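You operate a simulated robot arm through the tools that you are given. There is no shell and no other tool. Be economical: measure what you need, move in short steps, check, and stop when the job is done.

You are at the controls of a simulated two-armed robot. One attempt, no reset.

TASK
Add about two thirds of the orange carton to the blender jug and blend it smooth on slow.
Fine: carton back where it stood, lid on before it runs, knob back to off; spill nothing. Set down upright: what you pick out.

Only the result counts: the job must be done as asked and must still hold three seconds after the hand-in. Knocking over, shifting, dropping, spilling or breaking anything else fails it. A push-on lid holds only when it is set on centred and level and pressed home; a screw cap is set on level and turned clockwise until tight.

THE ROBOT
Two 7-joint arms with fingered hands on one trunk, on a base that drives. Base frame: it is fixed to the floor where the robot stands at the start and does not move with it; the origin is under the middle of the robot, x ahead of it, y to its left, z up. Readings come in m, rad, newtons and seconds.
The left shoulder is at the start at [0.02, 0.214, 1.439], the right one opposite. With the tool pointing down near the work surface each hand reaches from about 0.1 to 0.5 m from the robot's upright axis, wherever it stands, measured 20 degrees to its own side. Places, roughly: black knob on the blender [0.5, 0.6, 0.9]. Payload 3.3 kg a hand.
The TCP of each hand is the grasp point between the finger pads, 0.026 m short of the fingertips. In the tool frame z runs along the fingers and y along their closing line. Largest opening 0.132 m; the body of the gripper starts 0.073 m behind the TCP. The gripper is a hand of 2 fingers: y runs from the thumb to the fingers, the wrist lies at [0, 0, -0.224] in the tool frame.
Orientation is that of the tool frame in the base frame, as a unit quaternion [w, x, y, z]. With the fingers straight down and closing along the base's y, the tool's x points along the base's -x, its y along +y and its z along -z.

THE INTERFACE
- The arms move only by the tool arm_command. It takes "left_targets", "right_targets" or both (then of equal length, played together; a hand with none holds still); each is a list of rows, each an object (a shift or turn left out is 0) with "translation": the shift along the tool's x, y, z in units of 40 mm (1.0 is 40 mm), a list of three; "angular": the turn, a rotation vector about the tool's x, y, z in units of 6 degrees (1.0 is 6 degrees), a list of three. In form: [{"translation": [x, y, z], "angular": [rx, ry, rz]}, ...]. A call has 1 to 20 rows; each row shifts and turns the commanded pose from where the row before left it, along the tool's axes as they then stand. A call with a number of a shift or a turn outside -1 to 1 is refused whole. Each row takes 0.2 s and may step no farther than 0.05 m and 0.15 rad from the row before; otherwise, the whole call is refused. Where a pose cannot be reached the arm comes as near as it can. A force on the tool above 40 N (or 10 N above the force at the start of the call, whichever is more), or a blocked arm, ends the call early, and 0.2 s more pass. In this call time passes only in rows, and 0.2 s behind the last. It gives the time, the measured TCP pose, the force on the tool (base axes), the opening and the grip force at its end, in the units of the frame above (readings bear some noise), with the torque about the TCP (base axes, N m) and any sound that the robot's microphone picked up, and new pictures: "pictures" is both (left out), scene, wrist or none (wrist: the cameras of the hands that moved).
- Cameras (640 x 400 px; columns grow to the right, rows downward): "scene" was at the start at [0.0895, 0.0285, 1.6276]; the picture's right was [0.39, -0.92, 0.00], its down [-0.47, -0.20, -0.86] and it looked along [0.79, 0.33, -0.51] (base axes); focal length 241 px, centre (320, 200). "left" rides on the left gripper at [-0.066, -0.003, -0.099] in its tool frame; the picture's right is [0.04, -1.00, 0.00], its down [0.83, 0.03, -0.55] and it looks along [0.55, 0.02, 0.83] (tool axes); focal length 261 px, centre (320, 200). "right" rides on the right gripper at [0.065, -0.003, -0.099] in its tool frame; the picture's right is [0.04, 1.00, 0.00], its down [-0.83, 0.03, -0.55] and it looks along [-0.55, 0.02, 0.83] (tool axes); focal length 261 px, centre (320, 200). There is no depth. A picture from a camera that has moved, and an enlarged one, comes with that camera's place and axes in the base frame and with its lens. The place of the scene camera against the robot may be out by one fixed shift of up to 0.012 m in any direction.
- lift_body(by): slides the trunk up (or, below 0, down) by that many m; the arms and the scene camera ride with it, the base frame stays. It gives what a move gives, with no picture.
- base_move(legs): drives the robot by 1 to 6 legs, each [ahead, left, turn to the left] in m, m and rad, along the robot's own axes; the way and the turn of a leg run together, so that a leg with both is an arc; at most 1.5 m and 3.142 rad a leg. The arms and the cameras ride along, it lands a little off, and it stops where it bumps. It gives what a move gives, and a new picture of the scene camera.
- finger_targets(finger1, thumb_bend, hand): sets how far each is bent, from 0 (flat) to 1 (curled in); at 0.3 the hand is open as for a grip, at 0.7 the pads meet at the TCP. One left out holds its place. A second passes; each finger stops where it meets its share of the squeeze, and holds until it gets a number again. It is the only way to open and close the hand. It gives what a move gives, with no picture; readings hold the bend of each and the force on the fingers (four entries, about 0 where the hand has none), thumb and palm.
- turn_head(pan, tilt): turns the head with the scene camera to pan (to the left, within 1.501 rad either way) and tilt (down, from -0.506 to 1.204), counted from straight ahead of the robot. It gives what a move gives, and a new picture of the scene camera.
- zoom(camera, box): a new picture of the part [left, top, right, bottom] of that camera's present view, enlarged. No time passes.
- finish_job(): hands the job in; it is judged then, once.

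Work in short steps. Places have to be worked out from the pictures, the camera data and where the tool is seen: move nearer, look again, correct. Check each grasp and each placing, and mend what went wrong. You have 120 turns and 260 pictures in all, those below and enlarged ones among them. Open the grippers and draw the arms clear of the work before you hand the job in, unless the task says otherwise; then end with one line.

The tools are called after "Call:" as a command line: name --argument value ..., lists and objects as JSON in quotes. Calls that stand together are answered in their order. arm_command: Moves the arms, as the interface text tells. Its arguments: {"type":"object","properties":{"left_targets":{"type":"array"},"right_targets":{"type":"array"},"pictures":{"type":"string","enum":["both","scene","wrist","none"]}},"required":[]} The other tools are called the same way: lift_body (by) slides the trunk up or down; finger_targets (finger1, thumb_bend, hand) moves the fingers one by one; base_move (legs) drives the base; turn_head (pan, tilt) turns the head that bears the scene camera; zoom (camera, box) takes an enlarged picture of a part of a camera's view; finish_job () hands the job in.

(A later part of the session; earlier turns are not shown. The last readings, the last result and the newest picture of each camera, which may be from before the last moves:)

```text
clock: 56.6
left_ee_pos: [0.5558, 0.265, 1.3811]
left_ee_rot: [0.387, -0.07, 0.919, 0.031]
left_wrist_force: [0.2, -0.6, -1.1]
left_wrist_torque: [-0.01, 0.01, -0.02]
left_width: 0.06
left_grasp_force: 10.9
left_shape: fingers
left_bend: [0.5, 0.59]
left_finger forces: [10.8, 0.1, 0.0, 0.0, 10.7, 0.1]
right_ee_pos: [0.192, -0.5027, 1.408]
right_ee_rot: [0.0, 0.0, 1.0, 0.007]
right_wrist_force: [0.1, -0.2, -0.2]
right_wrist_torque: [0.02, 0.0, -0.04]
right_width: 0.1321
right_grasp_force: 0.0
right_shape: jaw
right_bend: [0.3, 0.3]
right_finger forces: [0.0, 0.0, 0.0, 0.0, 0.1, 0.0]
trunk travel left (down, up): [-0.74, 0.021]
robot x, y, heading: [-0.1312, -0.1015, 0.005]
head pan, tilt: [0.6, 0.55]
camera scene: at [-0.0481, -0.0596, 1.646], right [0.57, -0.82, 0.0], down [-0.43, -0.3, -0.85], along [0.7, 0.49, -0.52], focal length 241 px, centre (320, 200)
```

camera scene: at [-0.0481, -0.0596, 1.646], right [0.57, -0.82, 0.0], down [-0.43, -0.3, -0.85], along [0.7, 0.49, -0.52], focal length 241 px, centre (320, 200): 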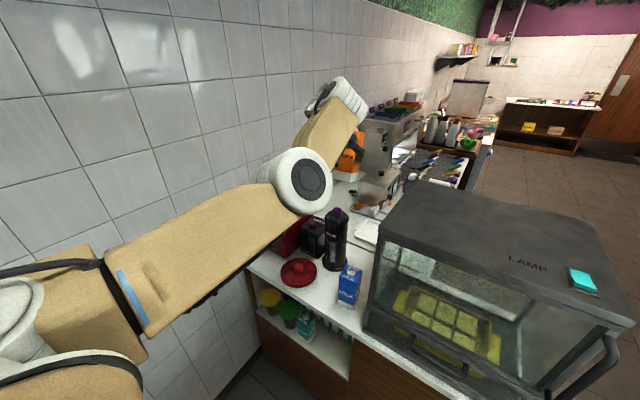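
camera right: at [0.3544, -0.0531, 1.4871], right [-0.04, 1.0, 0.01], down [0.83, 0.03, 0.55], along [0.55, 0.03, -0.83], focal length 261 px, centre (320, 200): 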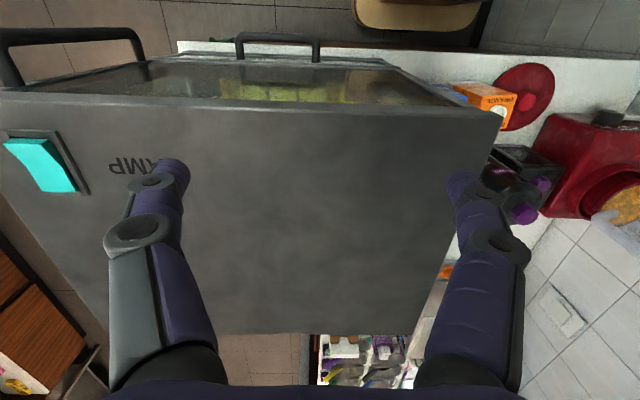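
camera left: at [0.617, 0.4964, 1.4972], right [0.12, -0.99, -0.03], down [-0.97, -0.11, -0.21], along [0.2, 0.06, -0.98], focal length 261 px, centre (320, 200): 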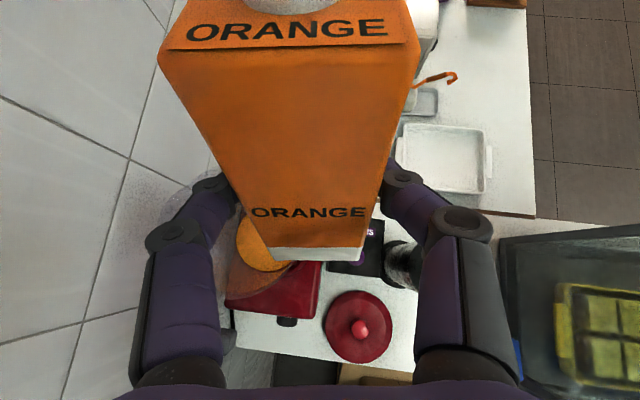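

I bring the carton back over its spot (x 0.45) at height and start down.

Call:
arm_command --left_targets '[{"translation": [0.587, 0.26, -0.6]}, {"translation": [0.587, 0.26, -0.6]}, {"translation": [0.587, 0.26, -0.6]}, {"translation": [0.75, 0, 0.735]}, {"translation": [0.75, 0, 0.735]}, {"translation": [0.75, 0, 0.735]}]' --pictures "both"

```text
clock: 58.0
left_ee_pos: [0.4533, 0.3018, 1.2648]
left_ee_rot: [0.391, -0.078, 0.916, 0.034]
left_wrist_force: [0.4, 0.7, -0.5]
left_wrist_torque: [-0.03, 0.06, 0.01]
left_width: 0.0596
left_grasp_force: 10.7
left_shape: fingers
left_bend: [0.5, 0.59]
left_finger forces: [10.9, 0.0, 0.0, 0.1, 10.7, 0.0]
left hand out of reach, approached as far as the arm can: row 3
right_ee_pos: [0.1931, -0.5018, 1.4095]
right_ee_rot: [0.0, -0.001, 1.0, 0.006]
right_wrist_force: [1.1, -0.2, 0.4]
right_wrist_torque: [0.02, -0.02, 0.0]
right_width: 0.1318
right_grasp_force: 0.1
right_shape: jaw
right_bend: [0.3, 0.3]
right_finger forces: [0.0, 0.0, 0.0, 0.0, 0.0, 0.0]
trunk travel left (down, up): [-0.74, 0.021]
robot x, y, heading: [-0.1314, -0.1019, 0.003]
head pan, tilt: [0.6, 0.55]
camera scene: at [-0.0481, -0.0581, 1.646], right [0.57, -0.82, 0.0], down [-0.43, -0.3, -0.85], along [0.7, 0.49, -0.52], focal length 241 px, centre (320, 200)
camera left: at [0.4284, 0.2942, 1.3796], right [0.14, -0.99, -0.03], down [-0.97, -0.13, -0.22], along [0.21, 0.06, -0.98], focal length 261 px, centre (320, 200)
```

scene: 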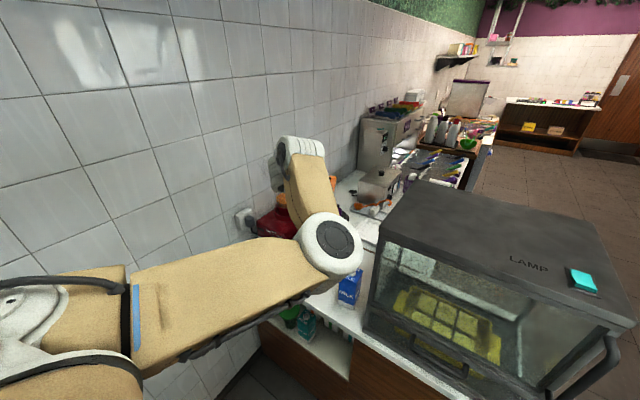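
left: 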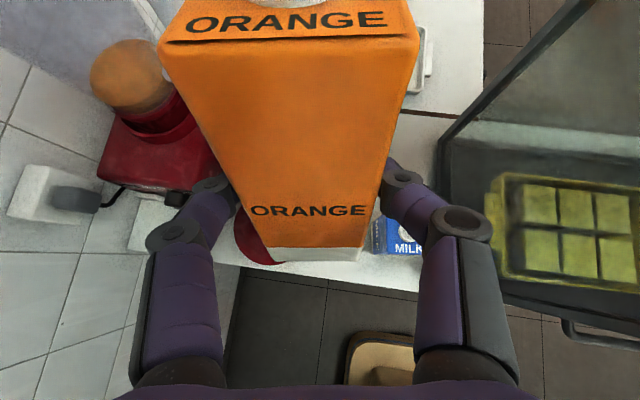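

The elbow folded to another side, so I'll lower with the trunk, which keeps the arm's shape. First I correct the hand's place and attitude to those at pick-up.

Call:
arm_command --left_targets '[{"translation": [0.05, -0.26, -0.05], "angular": [0.12, 0.11, 0.09]}, {"translation": [0.04, -0.26, -0.04], "angular": [0.12, 0.11, 0.09]}]' --pictures "none"

```text
clock: 58.6
left_ee_pos: [0.4525, 0.2807, 1.2654]
left_ee_rot: [0.379, -0.064, 0.923, 0.026]
left_wrist_force: [0.4, -0.9, -0.9]
left_wrist_torque: [0.0, 0.0, -0.02]
left_width: 0.0596
left_grasp_force: 10.7
left_shape: fingers
left_bend: [0.5, 0.59]
left_finger forces: [10.9, 0.0, 0.1, 0.0, 10.8, 0.1]
right_ee_pos: [0.1917, -0.503, 1.4094]
right_ee_rot: [0.002, 0.0, 1.0, 0.006]
right_wrist_force: [-0.3, 0.3, 0.5]
right_wrist_torque: [0.0, -0.01, -0.02]
right_width: 0.1317
right_grasp_force: 0.0
right_shape: jaw
right_bend: [0.3, 0.3]
right_finger forces: [0.0, 0.0, 0.0, 0.1, 0.0, 0.0]
trunk travel left (down, up): [-0.74, 0.021]
robot x, y, heading: [-0.1279, -0.1067, 0.005]
head pan, tilt: [0.6, 0.55]
```

Pose matches the pick-up pose. I lower the trunk 0.28 m, leaving 5 cm, and look.

Call:
lift_body --by -0.28

Call:
arm_command --left_targets '[{}]' --pictures "both"

```text
clock: 61.4
left_ee_pos: [0.4508, 0.2792, 0.9802]
left_ee_rot: [0.376, -0.063, 0.924, 0.028]
left_wrist_force: [-1.1, -0.1, -0.3]
left_wrist_torque: [-0.01, 0.03, 0.0]
left_width: 0.0593
left_grasp_force: 10.5
left_shape: fingers
left_bend: [0.5, 0.59]
left_finger forces: [10.9, 0.1, 0.2, 0.0, 10.7, 0.0]
right_ee_pos: [0.1907, -0.5022, 1.1288]
right_ee_rot: [0.002, 0.0, 1.0, 0.006]
right_wrist_force: [-0.6, 0.1, -0.1]
right_wrist_torque: [-0.01, 0.0, 0.02]
right_width: 0.1321
right_grasp_force: 0.0
right_shape: jaw
right_bend: [0.3, 0.3]
right_finger forces: [0.0, 0.0, 0.0, 0.1, 0.1, 0.1]
trunk travel left (down, up): [-0.46, 0.301]
robot x, y, heading: [-0.1305, -0.1065, 0.005]
head pan, tilt: [0.6, 0.55]
```

```text
clock: 61.8
left_ee_pos: [0.4525, 0.2775, 0.9817]
left_ee_rot: [0.378, -0.063, 0.923, 0.027]
left_wrist_force: [0.3, 0.5, -2.2]
left_wrist_torque: [0.01, 0.03, 0.0]
left_width: 0.0596
left_grasp_force: 10.7
left_shape: fingers
left_bend: [0.5, 0.59]
left_finger forces: [10.9, 0.0, 0.1, 0.1, 10.7, 0.0]
right_ee_pos: [0.1923, -0.503, 1.1283]
right_ee_rot: [0.001, -0.001, 1.0, 0.006]
right_wrist_force: [-0.4, 0.1, 1.1]
right_wrist_torque: [0.01, 0.01, 0.01]
right_width: 0.1315
right_grasp_force: 0.0
right_shape: jaw
right_bend: [0.3, 0.3]
right_finger forces: [0.0, 0.0, 0.0, 0.0, 0.0, 0.0]
trunk travel left (down, up): [-0.46, 0.301]
robot x, y, heading: [-0.127, -0.0989, 0.008]
head pan, tilt: [0.6, 0.55]
camera scene: at [-0.0392, -0.0595, 1.3657], right [0.57, -0.82, 0.0], down [-0.43, -0.3, -0.85], along [0.7, 0.49, -0.52], focal length 241 px, centre (320, 200)
camera left: at [0.4291, 0.2721, 1.0976], right [0.11, -0.99, -0.03], down [-0.98, -0.1, -0.19], along [0.18, 0.05, -0.98], focal length 261 px, centre (320, 200)
```

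scene: 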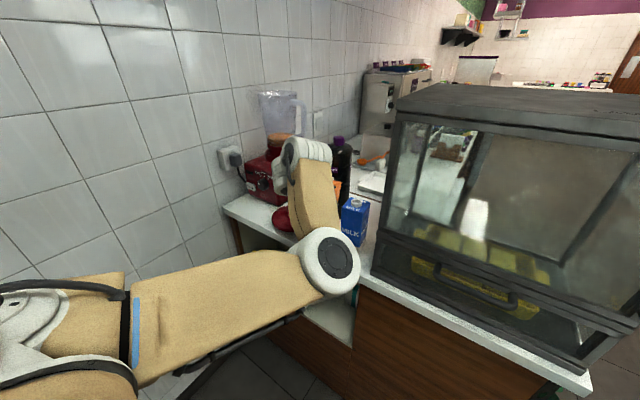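
left: 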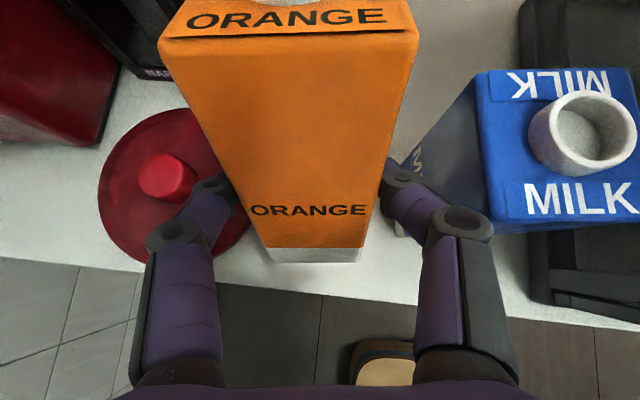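

The light carton has swung about 20° in the grip (bottom toward me). I pitch the tool back by 18° about the finger axis while still in the air to level it, then look.

Call:
arm_command --left_targets '[{"angular": [0, -1, 0]}, {"angular": [0, -1, 0]}, {"angular": [0, -1, 0]}]' --pictures "both"

```text
clock: 62.8
left_ee_pos: [0.4479, 0.3242, 1.0043]
left_ee_rot: [0.528, -0.062, 0.843, 0.084]
left_wrist_force: [-0.5, 0.2, -1.4]
left_wrist_torque: [-0.02, 0.02, 0.01]
left_width: 0.0591
left_grasp_force: 10.7
left_shape: fingers
left_bend: [0.51, 0.59]
left_finger forces: [10.6, 0.0, 0.0, 0.0, 10.7, 0.0]
right_ee_pos: [0.1923, -0.5014, 1.1281]
right_ee_rot: [0.001, -0.001, 1.0, 0.007]
right_wrist_force: [0.0, -0.5, -0.3]
right_wrist_torque: [-0.02, -0.01, 0.01]
right_width: 0.1318
right_grasp_force: 0.0
right_shape: jaw
right_bend: [0.3, 0.3]
right_finger forces: [0.0, 0.0, 0.0, 0.0, 0.0, 0.1]
trunk travel left (down, up): [-0.46, 0.301]
robot x, y, heading: [-0.1297, -0.1023, 0.006]
head pan, tilt: [0.6, 0.55]
stopped in row 3 (left hand): the arm was blocked; the commanded pose is now the measured one
camera scene: at [-0.0389, -0.0595, 1.3657], right [0.57, -0.82, 0.0], down [-0.43, -0.3, -0.85], along [0.7, 0.49, -0.52], focal length 241 px, centre (320, 200)
camera left: at [0.3897, 0.3025, 1.1049], right [0.18, -0.98, -0.11], down [-0.86, -0.1, -0.51], along [0.49, 0.19, -0.85], focal length 261 px, centre (320, 200)
```

scene: 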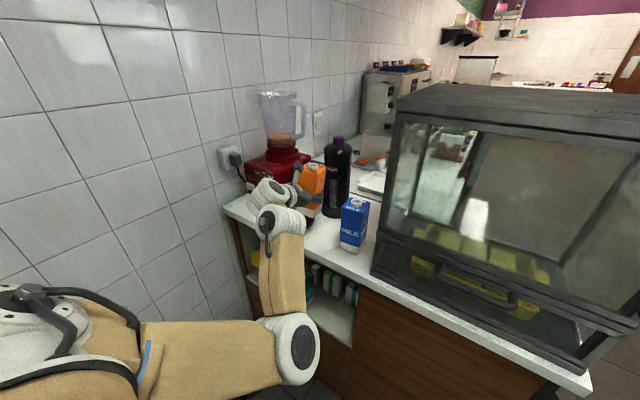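
left: 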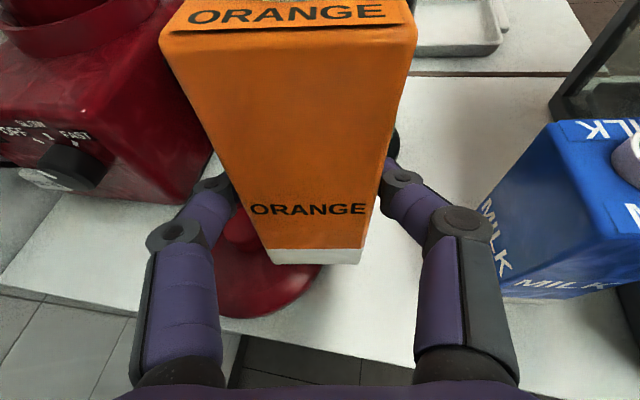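

The elbow flipped low and met something, probably the counter edge; nothing appears disturbed. I raise the trunk to free it.

Call:
lift_body --by 0.25

Call:
arm_command --left_targets '[{}]' --pictures "both"

```text
clock: 65.4
left_ee_pos: [0.4469, 0.3274, 1.2541]
left_ee_rot: [0.527, -0.063, 0.843, 0.087]
left_wrist_force: [-0.2, 0.7, -1.2]
left_wrist_torque: [0.01, 0.04, -0.02]
left_width: 0.059
left_grasp_force: 10.3
left_shape: fingers
left_bend: [0.51, 0.59]
left_finger forces: [10.6, 0.0, 0.1, 0.0, 10.8, 0.1]
right_ee_pos: [0.1917, -0.5022, 1.379]
right_ee_rot: [0.001, -0.001, 1.0, 0.006]
right_wrist_force: [-0.5, -0.1, 0.3]
right_wrist_torque: [0.01, 0.01, 0.0]
right_width: 0.1319
right_grasp_force: 0.0
right_shape: jaw
right_bend: [0.3, 0.3]
right_finger forces: [0.0, 0.0, 0.1, 0.1, 0.1, 0.0]
trunk travel left (down, up): [-0.71, 0.051]
robot x, y, heading: [-0.1282, -0.1056, 0.01]
head pan, tilt: [0.6, 0.55]
```

```text
clock: 65.8
left_ee_pos: [0.4466, 0.3285, 1.254]
left_ee_rot: [0.527, -0.064, 0.843, 0.088]
left_wrist_force: [0.4, -1.0, -0.9]
left_wrist_torque: [-0.03, 0.05, 0.0]
left_width: 0.0591
left_grasp_force: 10.6
left_shape: fingers
left_bend: [0.51, 0.59]
left_finger forces: [10.6, 0.0, 0.0, 0.1, 10.8, 0.0]
right_ee_pos: [0.1928, -0.5029, 1.3769]
right_ee_rot: [0.0, -0.001, 1.0, 0.006]
right_wrist_force: [0.1, 0.0, -0.9]
right_wrist_torque: [0.02, -0.02, 0.03]
right_width: 0.1319
right_grasp_force: 0.2
right_shape: jaw
right_bend: [0.3, 0.3]
right_finger forces: [0.0, 0.1, 0.1, 0.0, 0.1, 0.0]
trunk travel left (down, up): [-0.71, 0.051]
robot x, y, heading: [-0.131, -0.1031, 0.005]
head pan, tilt: [0.6, 0.55]
camera scene: at [-0.0484, -0.0594, 1.616], right [0.57, -0.82, 0.0], down [-0.43, -0.3, -0.85], along [0.7, 0.49, -0.52], focal length 241 px, centre (320, 200)
camera left: at [0.389, 0.3046, 1.3551], right [0.18, -0.98, -0.12], down [-0.86, -0.1, -0.51], along [0.49, 0.19, -0.85], focal length 261 px, centre (320, 200)
```

scene: 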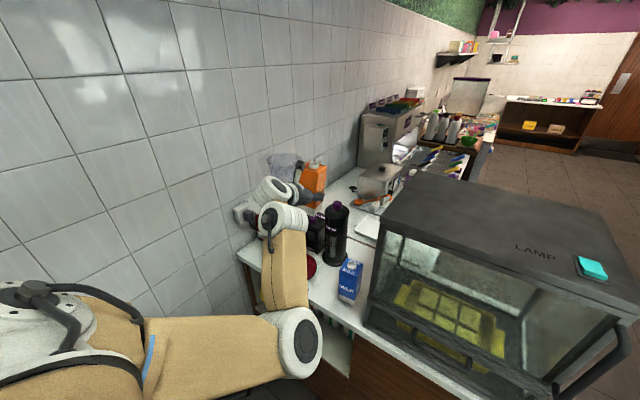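
left: 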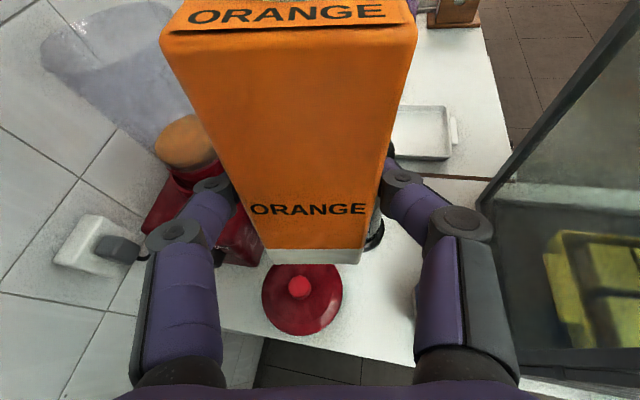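

Freed. I check the carton's uprightness in the enlarged scene.

Call:
zoom --camera "scene" --box '[230, 130, 390, 320]'

```text
2.11 times, centred on (310, 225) of scene
camera zoom: at [-0.0484, -0.0594, 1.616], right [0.57, -0.82, 0.0], down [-0.43, -0.3, -0.85], along [0.7, 0.49, -0.52], focal length 508 px, centre (341, 147)
```

zoom: 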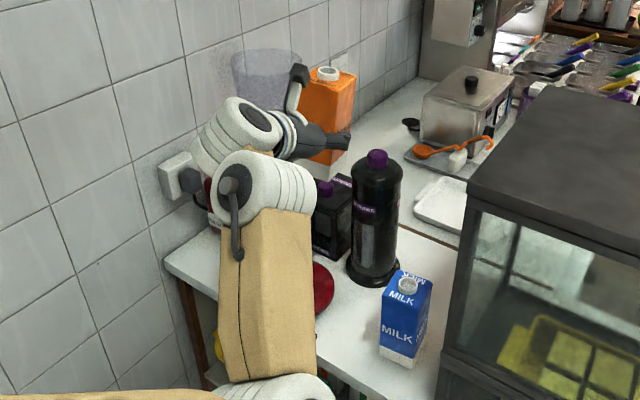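

By my measure the carton leans only about 5° and is yawed 9° too far. I correct that and shift over its old spot while high; with the trunk up, lowering by arm will straighten the elbow away from the counter.

Call:
arm_command --left_targets '[{"translation": [0, -0.6, -0.07], "angular": [0.79, -0.335, -0.03]}, {"translation": [0, -0.6, -0.07], "angular": [0.79, -0.335, -0.03]}]' --pictures "both"

```text
clock: 66.6
left_ee_pos: [0.4408, 0.3286, 1.2632]
left_ee_rot: [0.56, -0.025, 0.826, 0.066]
left_wrist_force: [0.0, -0.1, -1.7]
left_wrist_torque: [0.0, 0.05, -0.02]
left_width: 0.0589
left_grasp_force: 10.5
left_shape: fingers
left_bend: [0.51, 0.59]
left_finger forces: [10.6, 0.1, 0.0, 0.1, 10.5, 0.0]
right_ee_pos: [0.1924, -0.5021, 1.3793]
right_ee_rot: [0.001, -0.001, 1.0, 0.006]
right_wrist_force: [-0.2, -0.9, -0.2]
right_wrist_torque: [-0.01, 0.02, -0.01]
right_width: 0.1318
right_grasp_force: 0.1
right_shape: jaw
right_bend: [0.3, 0.3]
right_finger forces: [0.0, 0.1, 0.1, 0.0, 0.0, 0.0]
trunk travel left (down, up): [-0.71, 0.051]
robot x, y, heading: [-0.125, -0.1039, 0.012]
head pan, tilt: [0.6, 0.55]
stopped in row 2 (left hand): the arm was blocked; the commanded pose is now the measured one
camera scene: at [-0.0483, -0.0592, 1.616], right [0.57, -0.82, 0.0], down [-0.43, -0.3, -0.85], along [0.7, 0.49, -0.52], focal length 241 px, centre (320, 200)
camera left: at [0.3741, 0.31, 1.3607], right [0.1, -0.99, -0.12], down [-0.82, -0.01, -0.57], along [0.56, 0.15, -0.81], focal length 261 px, centre (320, 200)
```

scene: 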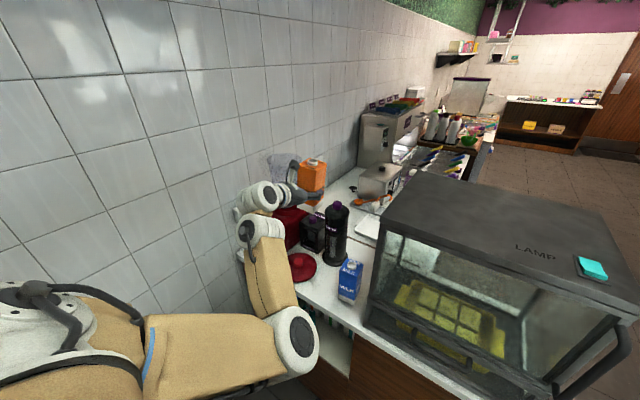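
left: 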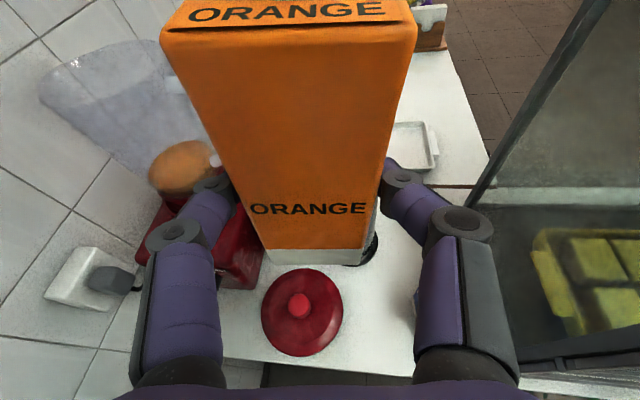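

The arm is still folded near its inner limit. I back the base 7 cm and then reach forward and down so that it unfolds.

Call:
base_move --legs '[[-0.07, -0.05, 0]]'

Call:
arm_command --left_targets '[{"translation": [0.3, 0, 0.9]}, {"translation": [0.9, 0, 0.4]}, {"translation": [0.9, 0, 0.4]}, {"translation": [0.6, 0, 0.3]}]' --pictures "both"

```text
clock: 67.7
left_ee_pos: [0.3706, 0.2777, 1.2656]
left_ee_rot: [0.561, -0.025, 0.825, 0.067]
left_wrist_force: [-0.3, 0.3, -2.0]
left_wrist_torque: [-0.01, 0.04, -0.02]
left_width: 0.0591
left_grasp_force: 11.2
left_shape: fingers
left_bend: [0.51, 0.59]
left_finger forces: [10.6, 0.0, 0.1, 0.0, 10.5, 0.0]
right_ee_pos: [0.1223, -0.5535, 1.3785]
right_ee_rot: [0.002, -0.002, 1.0, 0.007]
right_wrist_force: [0.7, -0.1, -0.3]
right_wrist_torque: [0.03, -0.01, -0.02]
right_width: 0.1319
right_grasp_force: 0.0
right_shape: jaw
right_bend: [0.3, 0.3]
right_finger forces: [0.0, 0.0, 0.0, 0.1, 0.1, 0.0]
trunk travel left (down, up): [-0.71, 0.051]
robot x, y, heading: [-0.1948, -0.157, 0.005]
head pan, tilt: [0.6, 0.55]
camera scene: at [-0.1193, -0.111, 1.6161], right [0.57, -0.82, 0.0], down [-0.43, -0.3, -0.85], along [0.7, 0.49, -0.52], focal length 241 px, centre (320, 200)
```

scene: 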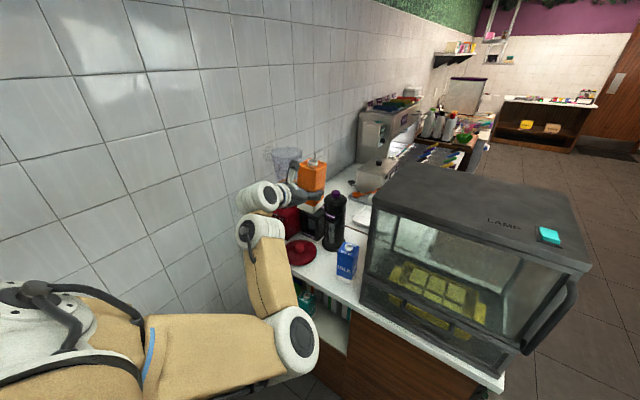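

```text
clock: 68.7
left_ee_pos: [0.4043, 0.2908, 1.1327]
left_ee_rot: [0.561, -0.024, 0.825, 0.065]
left_wrist_force: [-0.2, -0.1, -1.4]
left_wrist_torque: [0.0, 0.03, 0.0]
left_width: 0.0588
left_grasp_force: 10.8
left_shape: fingers
left_bend: [0.51, 0.59]
left_finger forces: [10.4, 0.1, 0.0, 0.1, 10.5, 0.1]
right_ee_pos: [0.1238, -0.5509, 1.3784]
right_ee_rot: [0.001, -0.002, 1.0, 0.007]
right_wrist_force: [0.5, 0.0, -1.0]
right_wrist_torque: [0.06, 0.03, 0.0]
right_width: 0.132
right_grasp_force: 0.1
right_shape: jaw
right_bend: [0.3, 0.3]
right_finger forces: [0.0, 0.1, 0.1, 0.0, 0.0, 0.0]
trunk travel left (down, up): [-0.71, 0.051]
robot x, y, heading: [-0.195, -0.1542, 0.005]
head pan, tilt: [0.6, 0.55]
camera scene: at [-0.1178, -0.1096, 1.616], right [0.57, -0.82, 0.0], down [-0.43, -0.3, -0.85], along [0.7, 0.49, -0.52], focal length 241 px, centre (320, 200)
camera left: at [0.3372, 0.2728, 1.2289], right [0.1, -0.99, -0.12], down [-0.82, -0.01, -0.57], along [0.56, 0.15, -0.81], focal length 261 px, centre (320, 200)
```

scene: 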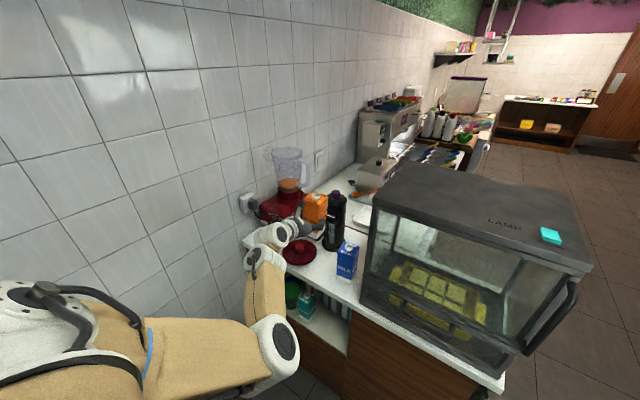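
left: 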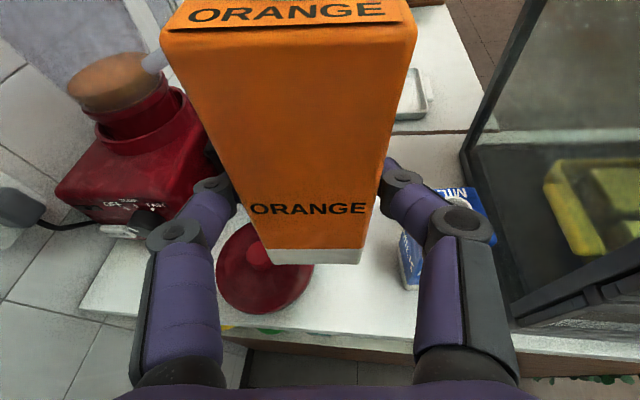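

The carton is level except a 4.6° roll. I take that out and move down toward its spot, stopping above the counter.

Call:
arm_command --left_targets '[{"angular": [0.1, 0.1, -0.775]}, {"translation": [0.706, -0.08, 0.52]}, {"translation": [0.706, -0.08, 0.52]}, {"translation": [0.706, -0.08, 0.52]}]' --pictures "both"

```text
clock: 69.7
left_ee_pos: [0.4325, 0.2857, 1.0329]
left_ee_rot: [0.559, -0.055, 0.827, 0.038]
left_wrist_force: [0.0, 0.1, -1.4]
left_wrist_torque: [0.01, 0.0, 0.0]
left_width: 0.0588
left_grasp_force: 10.5
left_shape: fingers
left_bend: [0.51, 0.59]
left_finger forces: [10.4, 0.1, 0.1, 0.0, 10.5, 0.1]
right_ee_pos: [0.1238, -0.5522, 1.3785]
right_ee_rot: [0.001, -0.002, 1.0, 0.006]
right_wrist_force: [1.0, 0.4, -0.4]
right_wrist_torque: [-0.01, 0.01, -0.02]
right_width: 0.1317
right_grasp_force: 0.1
right_shape: jaw
right_bend: [0.3, 0.3]
right_finger forces: [0.0, 0.0, 0.0, 0.0, 0.0, 0.0]
trunk travel left (down, up): [-0.71, 0.051]
robot x, y, heading: [-0.1987, -0.153, 0.007]
head pan, tilt: [0.6, 0.55]
camera scene: at [-0.1174, -0.1093, 1.616], right [0.57, -0.82, 0.0], down [-0.43, -0.3, -0.85], along [0.7, 0.49, -0.52], focal length 241 px, centre (320, 200)
camera left: at [0.3658, 0.2739, 1.1303], right [0.12, -0.99, -0.04], down [-0.82, -0.08, -0.57], along [0.56, 0.1, -0.82], focal length 261 px, centre (320, 200)
```

scene: 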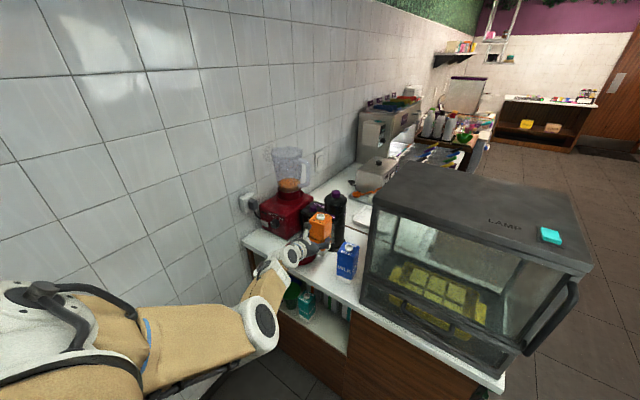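
left: 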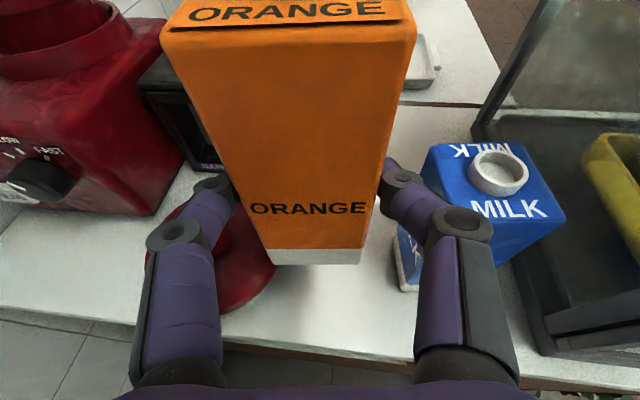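

Carton level; I bring it down to about 2 cm above the counter.

Call:
arm_command --left_targets '[{"translation": [0.57, -0.06, 0.37]}, {"translation": [0.57, -0.06, 0.37]}, {"translation": [0.57, -0.06, 0.37]}]' --pictures "wrist"

```text
clock: 70.5
left_ee_pos: [0.441, 0.2816, 0.9971]
left_ee_rot: [0.559, -0.055, 0.826, 0.039]
left_wrist_force: [-0.2, 0.4, -1.5]
left_wrist_torque: [0.02, 0.0, 0.0]
left_width: 0.0589
left_grasp_force: 10.4
left_shape: fingers
left_bend: [0.51, 0.59]
left_finger forces: [10.5, 0.0, 0.0, 0.0, 10.5, 0.0]
left hand out of reach, approached as far as the arm can: row 2, 3
right_ee_pos: [0.1231, -0.5525, 1.3773]
right_ee_rot: [0.001, -0.002, 1.0, 0.007]
right_wrist_force: [0.4, -0.4, -1.0]
right_wrist_torque: [0.0, -0.02, -0.01]
right_width: 0.1318
right_grasp_force: 0.1
right_shape: jaw
right_bend: [0.3, 0.3]
right_finger forces: [0.0, 0.0, 0.1, 0.0, 0.0, 0.0]
trunk travel left (down, up): [-0.71, 0.051]
robot x, y, heading: [-0.1975, -0.1539, 0.012]
head pan, tilt: [0.6, 0.55]
camera left: at [0.3741, 0.2698, 1.095], right [0.12, -0.99, -0.04], down [-0.82, -0.08, -0.57], along [0.56, 0.1, -0.82], focal length 261 px, centre (320, 200)
```

left: 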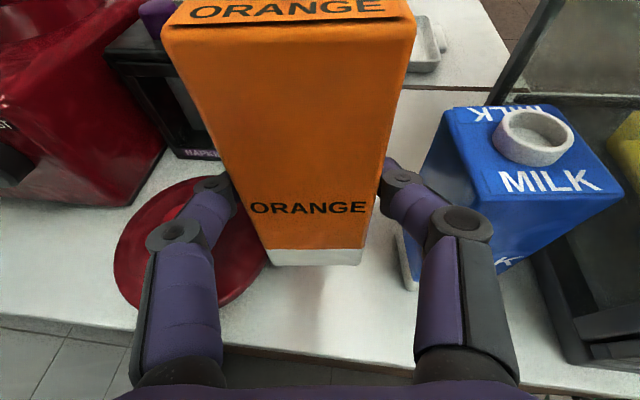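

Reach ends here, so I lower the last part with the trunk: 4.5 cm now.

Call:
lift_body --by -0.045

Call:
arm_command --left_targets '[{"translation": [-0.1, -0.03, 0.22]}]' --pictures "wrist"

```text
clock: 71.4
left_ee_pos: [0.44, 0.2825, 0.9548]
left_ee_rot: [0.559, -0.055, 0.827, 0.038]
left_wrist_force: [0.4, -1.2, -2.0]
left_wrist_torque: [-0.02, 0.04, 0.0]
left_width: 0.059
left_grasp_force: 10.3
left_shape: fingers
left_bend: [0.51, 0.59]
left_finger forces: [10.5, 0.0, 0.1, 0.1, 10.4, 0.0]
right_ee_pos: [0.1226, -0.5525, 1.3328]
right_ee_rot: [0.001, -0.002, 1.0, 0.006]
right_wrist_force: [-0.1, -0.1, -0.1]
right_wrist_torque: [0.02, -0.01, 0.01]
right_width: 0.1319
right_grasp_force: 0.1
right_shape: jaw
right_bend: [0.3, 0.3]
right_finger forces: [0.0, 0.0, 0.0, 0.1, 0.1, 0.1]
trunk travel left (down, up): [-0.665, 0.096]
robot x, y, heading: [-0.1974, -0.152, 0.008]
head pan, tilt: [0.6, 0.55]
```

```text
clock: 71.8
left_ee_pos: [0.4503, 0.2755, 0.9578]
left_ee_rot: [0.56, -0.056, 0.826, 0.031]
left_wrist_force: [0.7, -0.2, -0.9]
left_wrist_torque: [-0.04, -0.01, 0.0]
left_width: 0.0591
left_grasp_force: 10.1
left_shape: fingers
left_bend: [0.51, 0.59]
left_finger forces: [10.5, 0.0, 0.0, 0.0, 10.5, 0.0]
left hand out of reach, approached as far as the arm can: row 1
right_ee_pos: [0.1233, -0.5521, 1.3322]
right_ee_rot: [0.002, -0.001, 1.0, 0.007]
right_wrist_force: [0.2, -0.4, 0.2]
right_wrist_torque: [0.0, 0.01, -0.01]
right_width: 0.1322
right_grasp_force: 0.1
right_shape: jaw
right_bend: [0.3, 0.3]
right_finger forces: [0.0, 0.1, 0.1, 0.1, 0.1, 0.0]
trunk travel left (down, up): [-0.665, 0.096]
robot x, y, heading: [-0.1998, -0.1554, 0.007]
head pan, tilt: [0.6, 0.55]
camera left: at [0.3837, 0.2648, 1.0541], right [0.11, -0.99, -0.03], down [-0.82, -0.08, -0.57], along [0.56, 0.09, -0.82], focal length 261 px, centre (320, 200)
```

left: 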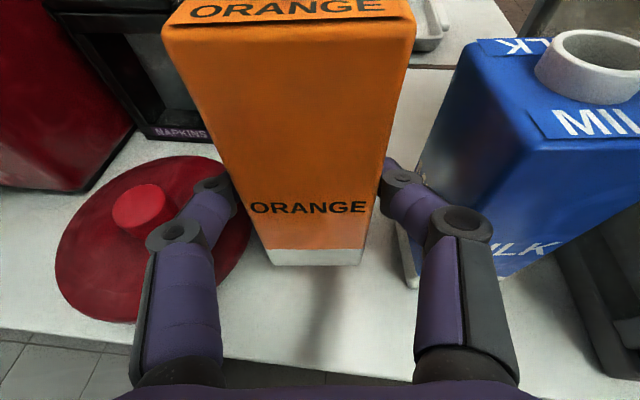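

Position is within a few mm of the original. I lower 1.8 cm, then in small steps until it touches.

Call:
lift_body --by -0.018

Call:
lift_body --by -0.005

```text
clock: 72.4
left_ee_pos: [0.4499, 0.2838, 0.9355]
left_ee_rot: [0.557, -0.056, 0.827, 0.039]
left_wrist_force: [0.1, 0.8, -1.5]
left_wrist_torque: [0.01, 0.03, -0.01]
left_width: 0.0589
left_grasp_force: 11.0
left_shape: fingers
left_bend: [0.51, 0.59]
left_finger forces: [10.8, 0.0, 0.1, 0.0, 10.8, 0.1]
right_ee_pos: [0.1224, -0.5528, 1.3155]
right_ee_rot: [0.001, -0.002, 1.0, 0.006]
right_wrist_force: [0.0, -0.3, -0.5]
right_wrist_torque: [0.02, -0.02, -0.02]
right_width: 0.1319
right_grasp_force: 0.1
right_shape: jaw
right_bend: [0.3, 0.3]
right_finger forces: [0.0, 0.1, 0.0, 0.1, 0.0, 0.0]
trunk travel left (down, up): [-0.647, 0.114]
robot x, y, heading: [-0.1995, -0.1595, 0.006]
head pan, tilt: [0.6, 0.55]
```

```text
clock: 73.0
left_ee_pos: [0.4491, 0.2839, 0.9318]
left_ee_rot: [0.558, -0.055, 0.827, 0.038]
left_wrist_force: [0.4, -0.3, -1.2]
left_wrist_torque: [-0.03, 0.05, -0.02]
left_width: 0.0591
left_grasp_force: 11.3
left_shape: fingers
left_bend: [0.51, 0.59]
left_finger forces: [10.7, 0.0, 0.0, 0.1, 10.8, 0.0]
right_ee_pos: [0.1229, -0.5533, 1.3107]
right_ee_rot: [0.002, -0.001, 1.0, 0.005]
right_wrist_force: [-0.2, -0.4, -0.2]
right_wrist_torque: [0.0, -0.01, 0.02]
right_width: 0.132
right_grasp_force: 0.1
right_shape: jaw
right_bend: [0.3, 0.3]
right_finger forces: [0.0, 0.1, 0.0, 0.0, 0.1, 0.0]
trunk travel left (down, up): [-0.642, 0.119]
robot x, y, heading: [-0.1965, -0.1547, 0.007]
head pan, tilt: [0.6, 0.55]
```

No contact yet. I look and continue in small steps.

Call:
lift_body --by -0.004

Call:
arm_command --left_targets '[{}]' --pictures "wrist"

```text
clock: 73.5
left_ee_pos: [0.4493, 0.283, 0.9294]
left_ee_rot: [0.56, -0.056, 0.826, 0.039]
left_wrist_force: [-1.0, -0.2, 3.5]
left_wrist_torque: [-0.01, -0.1, 0.0]
left_width: 0.0589
left_grasp_force: 11.0
left_shape: fingers
left_bend: [0.51, 0.59]
left_finger forces: [11.1, 0.0, 0.0, 0.1, 10.8, 0.1]
right_ee_pos: [0.1232, -0.5533, 1.3068]
right_ee_rot: [0.002, -0.002, 1.0, 0.006]
right_wrist_force: [-0.1, -0.4, 0.3]
right_wrist_torque: [-0.02, 0.05, 0.01]
right_width: 0.1319
right_grasp_force: 0.0
right_shape: jaw
right_bend: [0.3, 0.3]
right_finger forces: [0.0, 0.0, 0.0, 0.1, 0.0, 0.0]
trunk travel left (down, up): [-0.638, 0.123]
robot x, y, heading: [-0.1997, -0.1517, 0.01]
head pan, tilt: [0.6, 0.55]
```

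```text
clock: 73.9
left_ee_pos: [0.4494, 0.283, 0.9291]
left_ee_rot: [0.559, -0.055, 0.826, 0.039]
left_wrist_force: [1.0, -0.7, 4.5]
left_wrist_torque: [0.01, -0.13, 0.0]
left_width: 0.0585
left_grasp_force: 10.4
left_shape: fingers
left_bend: [0.51, 0.59]
left_finger forces: [11.4, 0.1, 0.0, 0.1, 10.4, 0.1]
right_ee_pos: [0.1227, -0.5528, 1.3065]
right_ee_rot: [0.001, -0.003, 1.0, 0.007]
right_wrist_force: [0.1, -0.5, 0.5]
right_wrist_torque: [-0.01, 0.01, -0.03]
right_width: 0.1317
right_grasp_force: 0.0
right_shape: jaw
right_bend: [0.3, 0.3]
right_finger forces: [0.0, 0.1, 0.0, 0.0, 0.0, 0.1]
trunk travel left (down, up): [-0.638, 0.123]
robot x, y, heading: [-0.197, -0.1531, 0.007]
head pan, tilt: [0.6, 0.55]
camera left: at [0.3825, 0.2713, 1.0257], right [0.12, -0.99, -0.04], down [-0.82, -0.08, -0.57], along [0.56, 0.1, -0.82], focal length 261 px, centre (320, 200)
```

left: 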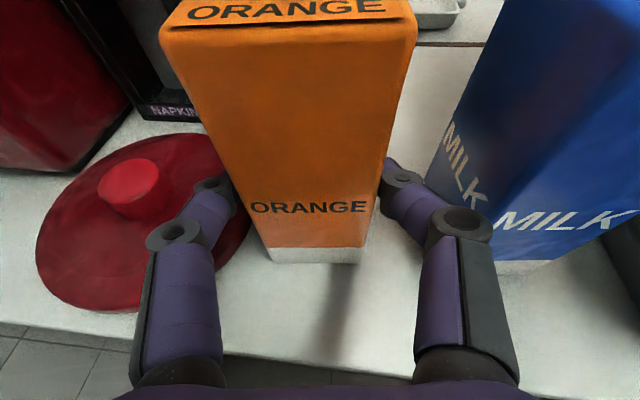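

The carton rests flat on the counter with a light force. I open the fingers just enough to let go.

Call:
finger_targets --hand "left" --finger1 0.47 --thumb_bend 0.47

Call:
arm_command --left_targets '[{}]' --pictures "both"

```text
clock: 74.9
left_ee_pos: [0.4493, 0.2826, 0.9267]
left_ee_rot: [0.559, -0.056, 0.827, 0.039]
left_wrist_force: [0.7, 0.3, 0.7]
left_wrist_torque: [0.03, -0.02, 0.02]
left_width: 0.0759
left_grasp_force: 0.1
left_shape: fingers
left_bend: [0.47, 0.47]
left_finger forces: [0.0, 0.1, 0.2, 0.1, 0.0, 0.0]
right_ee_pos: [0.1238, -0.5527, 1.306]
right_ee_rot: [0.001, -0.001, 1.0, 0.006]
right_wrist_force: [1.0, 0.0, 0.7]
right_wrist_torque: [0.02, -0.02, 0.0]
right_width: 0.1318
right_grasp_force: 0.2
right_shape: jaw
right_bend: [0.3, 0.3]
right_finger forces: [0.0, 0.1, 0.1, 0.0, 0.1, 0.0]
trunk travel left (down, up): [-0.638, 0.123]
robot x, y, heading: [-0.1991, -0.1545, 0.003]
head pan, tilt: [0.6, 0.55]
```

```text
clock: 75.3
left_ee_pos: [0.4488, 0.284, 0.9265]
left_ee_rot: [0.559, -0.056, 0.826, 0.039]
left_wrist_force: [-0.1, 0.0, -0.6]
left_wrist_torque: [-0.01, 0.01, -0.01]
left_width: 0.0762
left_grasp_force: 0.0
left_shape: fingers
left_bend: [0.47, 0.47]
left_finger forces: [0.1, 0.0, 0.0, 0.0, 0.1, 0.0]
right_ee_pos: [0.1239, -0.5529, 1.3062]
right_ee_rot: [0.001, -0.001, 1.0, 0.006]
right_wrist_force: [-0.4, -0.4, -0.7]
right_wrist_torque: [0.0, -0.02, 0.02]
right_width: 0.1318
right_grasp_force: 0.1
right_shape: jaw
right_bend: [0.3, 0.3]
right_finger forces: [0.0, 0.1, 0.0, 0.0, 0.1, 0.0]
trunk travel left (down, up): [-0.638, 0.123]
robot x, y, heading: [-0.1994, -0.1555, 0.005]
head pan, tilt: [0.6, 0.55]
camera scene: at [-0.1172, -0.11, 1.544], right [0.57, -0.82, 0.0], down [-0.43, -0.3, -0.85], along [0.7, 0.49, -0.52], focal length 241 px, centre (320, 200)
camera left: at [0.3826, 0.2713, 1.0247], right [0.12, -0.99, -0.04], down [-0.82, -0.08, -0.57], along [0.56, 0.1, -0.82], focal length 261 px, centre (320, 200)
```

scene: 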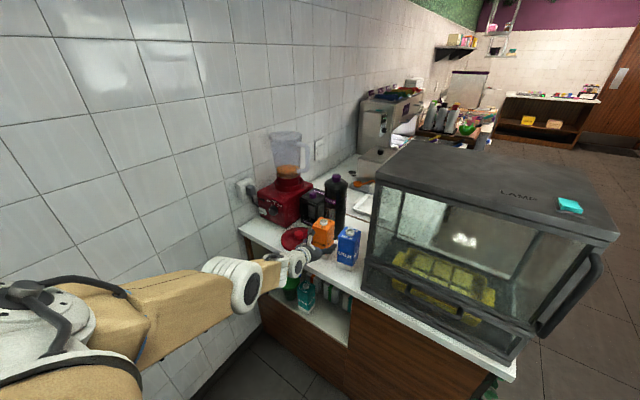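
left: 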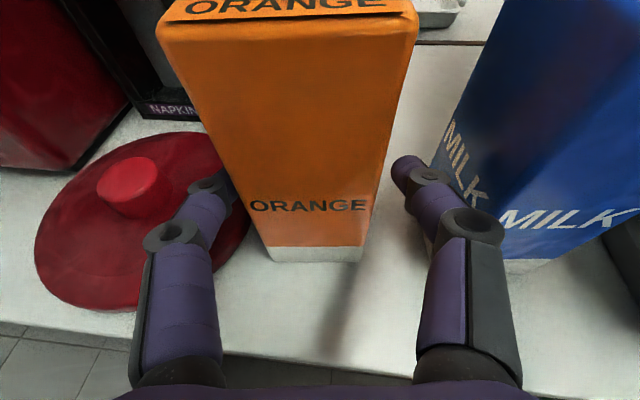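

The carton stands released. I back the base straight off along the tool's direction.

Call:
base_move --legs '[[-0.1, -0.013, 0]]'

Call:
arm_command --left_targets '[{}]' --pictures "wrist"

```text
clock: 76.5
left_ee_pos: [0.3468, 0.2684, 0.9273]
left_ee_rot: [0.559, -0.056, 0.827, 0.039]
left_wrist_force: [-0.4, -0.7, -0.2]
left_wrist_torque: [-0.03, 0.0, -0.03]
left_width: 0.0761
left_grasp_force: 0.1
left_shape: fingers
left_bend: [0.47, 0.47]
left_finger forces: [0.0, 0.0, 0.0, 0.1, 0.0, 0.1]
right_ee_pos: [0.0197, -0.5666, 1.3048]
right_ee_rot: [0.001, -0.002, 1.0, 0.006]
right_wrist_force: [-0.2, -0.2, 0.1]
right_wrist_torque: [-0.04, -0.02, 0.01]
right_width: 0.1317
right_grasp_force: 0.1
right_shape: jaw
right_bend: [0.3, 0.3]
right_finger forces: [0.0, 0.0, 0.0, 0.1, 0.0, 0.0]
trunk travel left (down, up): [-0.638, 0.123]
robot x, y, heading: [-0.3018, -0.1708, 0.005]
head pan, tilt: [0.6, 0.55]
camera scene: at [-0.2201, -0.1241, 1.5441], right [0.57, -0.82, 0.0], down [-0.43, -0.3, -0.85], along [0.7, 0.49, -0.52], focal length 241 px, centre (320, 200)
```

scene: 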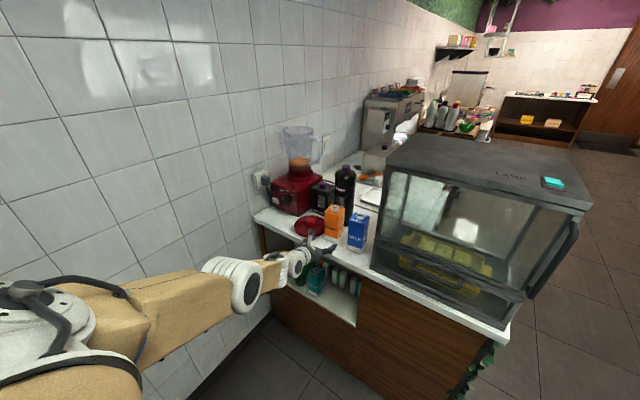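

```text
clock: 76.8
left_ee_pos: [0.348, 0.2694, 0.9267]
left_ee_rot: [0.558, -0.055, 0.827, 0.038]
left_wrist_force: [-1.0, -0.6, 1.2]
left_wrist_torque: [0.0, -0.01, 0.01]
left_width: 0.0764
left_grasp_force: 0.1
left_shape: fingers
left_bend: [0.47, 0.47]
left_finger forces: [0.1, 0.0, 0.0, 0.1, 0.0, 0.0]
right_ee_pos: [0.0215, -0.5671, 1.3061]
right_ee_rot: [0.001, -0.001, 1.0, 0.006]
right_wrist_force: [-0.7, -0.4, 0.3]
right_wrist_torque: [-0.03, 0.02, -0.02]
right_width: 0.1319
right_grasp_force: 0.1
right_shape: jaw
right_bend: [0.3, 0.3]
right_finger forces: [0.0, 0.0, 0.0, 0.1, 0.0, 0.0]
trunk travel left (down, up): [-0.638, 0.123]
robot x, y, heading: [-0.3003, -0.1704, 0.006]
head pan, tilt: [0.6, 0.55]
camera left: at [0.2813, 0.2574, 1.0245], right [0.12, -0.99, -0.04], down [-0.82, -0.08, -0.57], along [0.56, 0.1, -0.82], focal length 261 px, centre (320, 200)
```

left: 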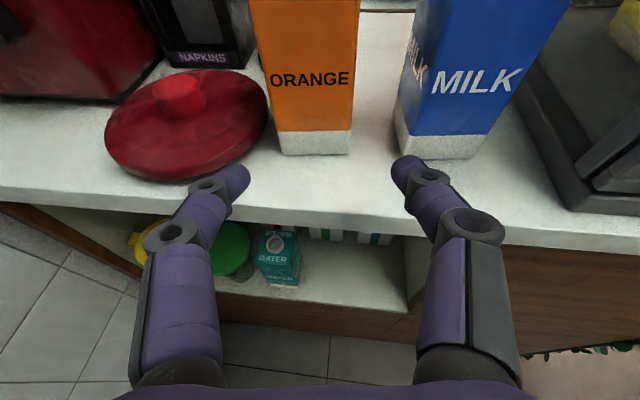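

The carton stands upright where it was (within about 1 cm). Next the lid: I raise the trunk, draw the left hand back, and turn it to point straight down.

Call:
lift_body --by 0.12

Call:
arm_command --left_targets '[{"translation": [-0.08, 0.0, -0.92]}, {"translation": [-0.08, 0.0, -0.92]}, {"translation": [-0.08, 0, -0.92]}, {"translation": [-0.08, 0, -0.92]}, {"translation": [-0.08, 0, -0.92]}, {"angular": [0, 1, 0]}, {"angular": [0, 1, 0]}, {"angular": [0, 1, 0]}, {"angular": [0, 1, 0]}, {"angular": [0, 1, 0]}, {"angular": [0, 1, 0]}, {"angular": [0, 1, 0]}, {"angular": [0, 1, 0]}, {"angular": [0, 1, 0]}, {"angular": [0, 1, 0]}, {"angular": [0, 1, 0]}]' --pictures "both"

```text
clock: 78.3
left_ee_pos: [0.347, 0.2696, 1.047]
left_ee_rot: [0.559, -0.055, 0.826, 0.039]
left_wrist_force: [0.1, -0.5, 0.3]
left_wrist_torque: [0.0, -0.02, 0.03]
left_width: 0.0762
left_grasp_force: 0.1
left_shape: fingers
left_bend: [0.47, 0.47]
left_finger forces: [0.1, 0.0, 0.0, 0.0, 0.0, 0.0]
right_ee_pos: [0.0209, -0.5669, 1.4255]
right_ee_rot: [0.001, -0.002, 1.0, 0.006]
right_wrist_force: [-0.8, 0.1, -0.1]
right_wrist_torque: [-0.01, 0.02, 0.0]
right_width: 0.1319
right_grasp_force: 0.0
right_shape: jaw
right_bend: [0.3, 0.3]
right_finger forces: [0.1, 0.1, 0.0, 0.1, 0.0, 0.0]
trunk travel left (down, up): [-0.758, 0.003]
robot x, y, heading: [-0.3001, -0.1692, 0.009]
head pan, tilt: [0.6, 0.55]
```

```text
clock: 81.8
left_ee_pos: [0.2464, 0.2577, 1.0976]
left_ee_rot: [0.017, -0.067, 0.998, 0.002]
left_wrist_force: [-0.1, 0.5, -0.1]
left_wrist_torque: [-0.03, 0.01, 0.03]
left_width: 0.0764
left_grasp_force: 0.1
left_shape: fingers
left_bend: [0.47, 0.47]
left_finger forces: [0.0, 0.0, 0.1, 0.0, 0.0, 0.0]
left hand out of reach, approached as far as the arm can: row 1, 2, 3, 16
right_ee_pos: [0.0223, -0.5662, 1.4248]
right_ee_rot: [0.001, -0.001, 1.0, 0.007]
right_wrist_force: [-0.1, 0.2, 0.3]
right_wrist_torque: [0.0, -0.01, -0.02]
right_width: 0.1322
right_grasp_force: 0.0
right_shape: jaw
right_bend: [0.3, 0.3]
right_finger forces: [0.0, 0.0, 0.1, 0.1, 0.0, 0.0]
trunk travel left (down, up): [-0.758, 0.003]
robot x, y, heading: [-0.2978, -0.1708, 0.004]
head pan, tilt: [0.6, 0.55]
camera scene: at [-0.2193, -0.124, 1.6641], right [0.57, -0.82, 0.0], down [-0.43, -0.3, -0.85], along [0.7, 0.49, -0.52], focal length 241 px, centre (320, 200)
camera left: at [0.3076, 0.2628, 1.1998], right [0.09, -1.0, 0.0], down [-0.85, -0.08, 0.52], along [-0.52, -0.05, -0.85], focal length 261 px, centre (320, 200)
```

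scene: 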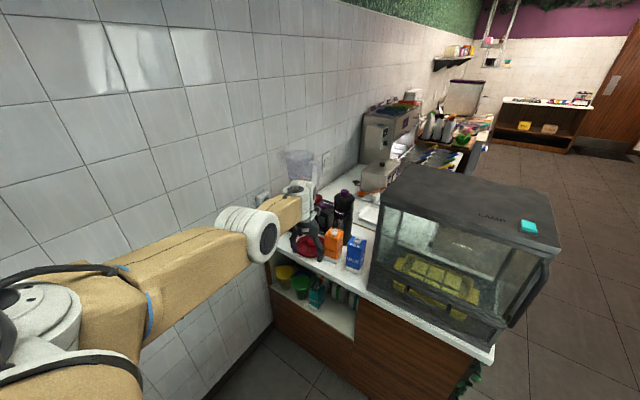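
left: 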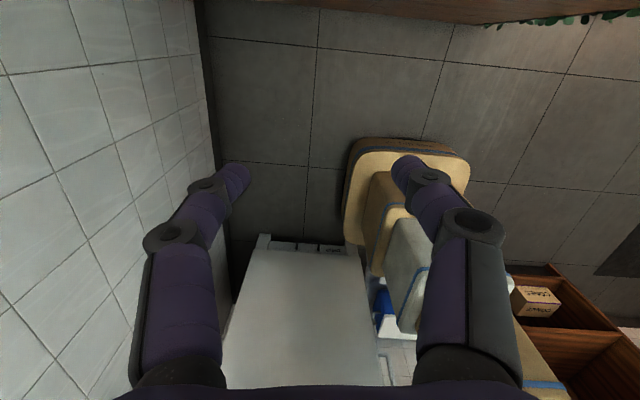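

Tool-down works here. I bring the hand in to a central place in front of the robot, taking out the small yaw, so I can then drive up to the lid.

Call:
arm_command --left_targets '[{"translation": [0.65, -0.92, -0.18], "angular": [0, 0, 0.18]}, {"translation": [0.65, -0.92, -0.18], "angular": [0, 0, 0.18]}, {"translation": [0.65, -0.92, -0.18], "angular": [0, 0, 0.18]}, {"translation": [0.65, -0.92, -0.18], "angular": [0, 0, 0.18]}, {"translation": [0.65, -0.92, -0.18], "angular": [0, 0, 0.18]}, {"translation": [0.65, -0.92, -0.18], "angular": [0, 0, 0.18]}, {"translation": [0.65, -0.92, -0.18], "angular": [0, 0, 0.18]}]' --pictures "none"

```text
clock: 83.3
left_ee_pos: [0.0751, 0.0036, 1.0817]
left_ee_rot: [0.019, -0.002, 1.0, 0.004]
left_wrist_force: [-0.4, -1.2, -0.8]
left_wrist_torque: [0.02, 0.0, 0.01]
left_width: 0.0768
left_grasp_force: 0.1
left_shape: fingers
left_bend: [0.47, 0.47]
left_finger forces: [0.1, 0.0, 0.0, 0.0, 0.1, 0.0]
left hand out of reach, approached as far as the arm can: row 4, 5, 6, 7
right_ee_pos: [0.0197, -0.5677, 1.4262]
right_ee_rot: [0.002, -0.002, 1.0, 0.007]
right_wrist_force: [0.4, 0.5, 0.1]
right_wrist_torque: [0.02, -0.03, 0.01]
right_width: 0.1319
right_grasp_force: 0.0
right_shape: jaw
right_bend: [0.3, 0.3]
right_finger forces: [0.0, 0.1, 0.0, 0.0, 0.0, 0.0]
trunk travel left (down, up): [-0.758, 0.003]
robot x, y, heading: [-0.3028, -0.1726, 0.006]
head pan, tilt: [0.6, 0.55]
```

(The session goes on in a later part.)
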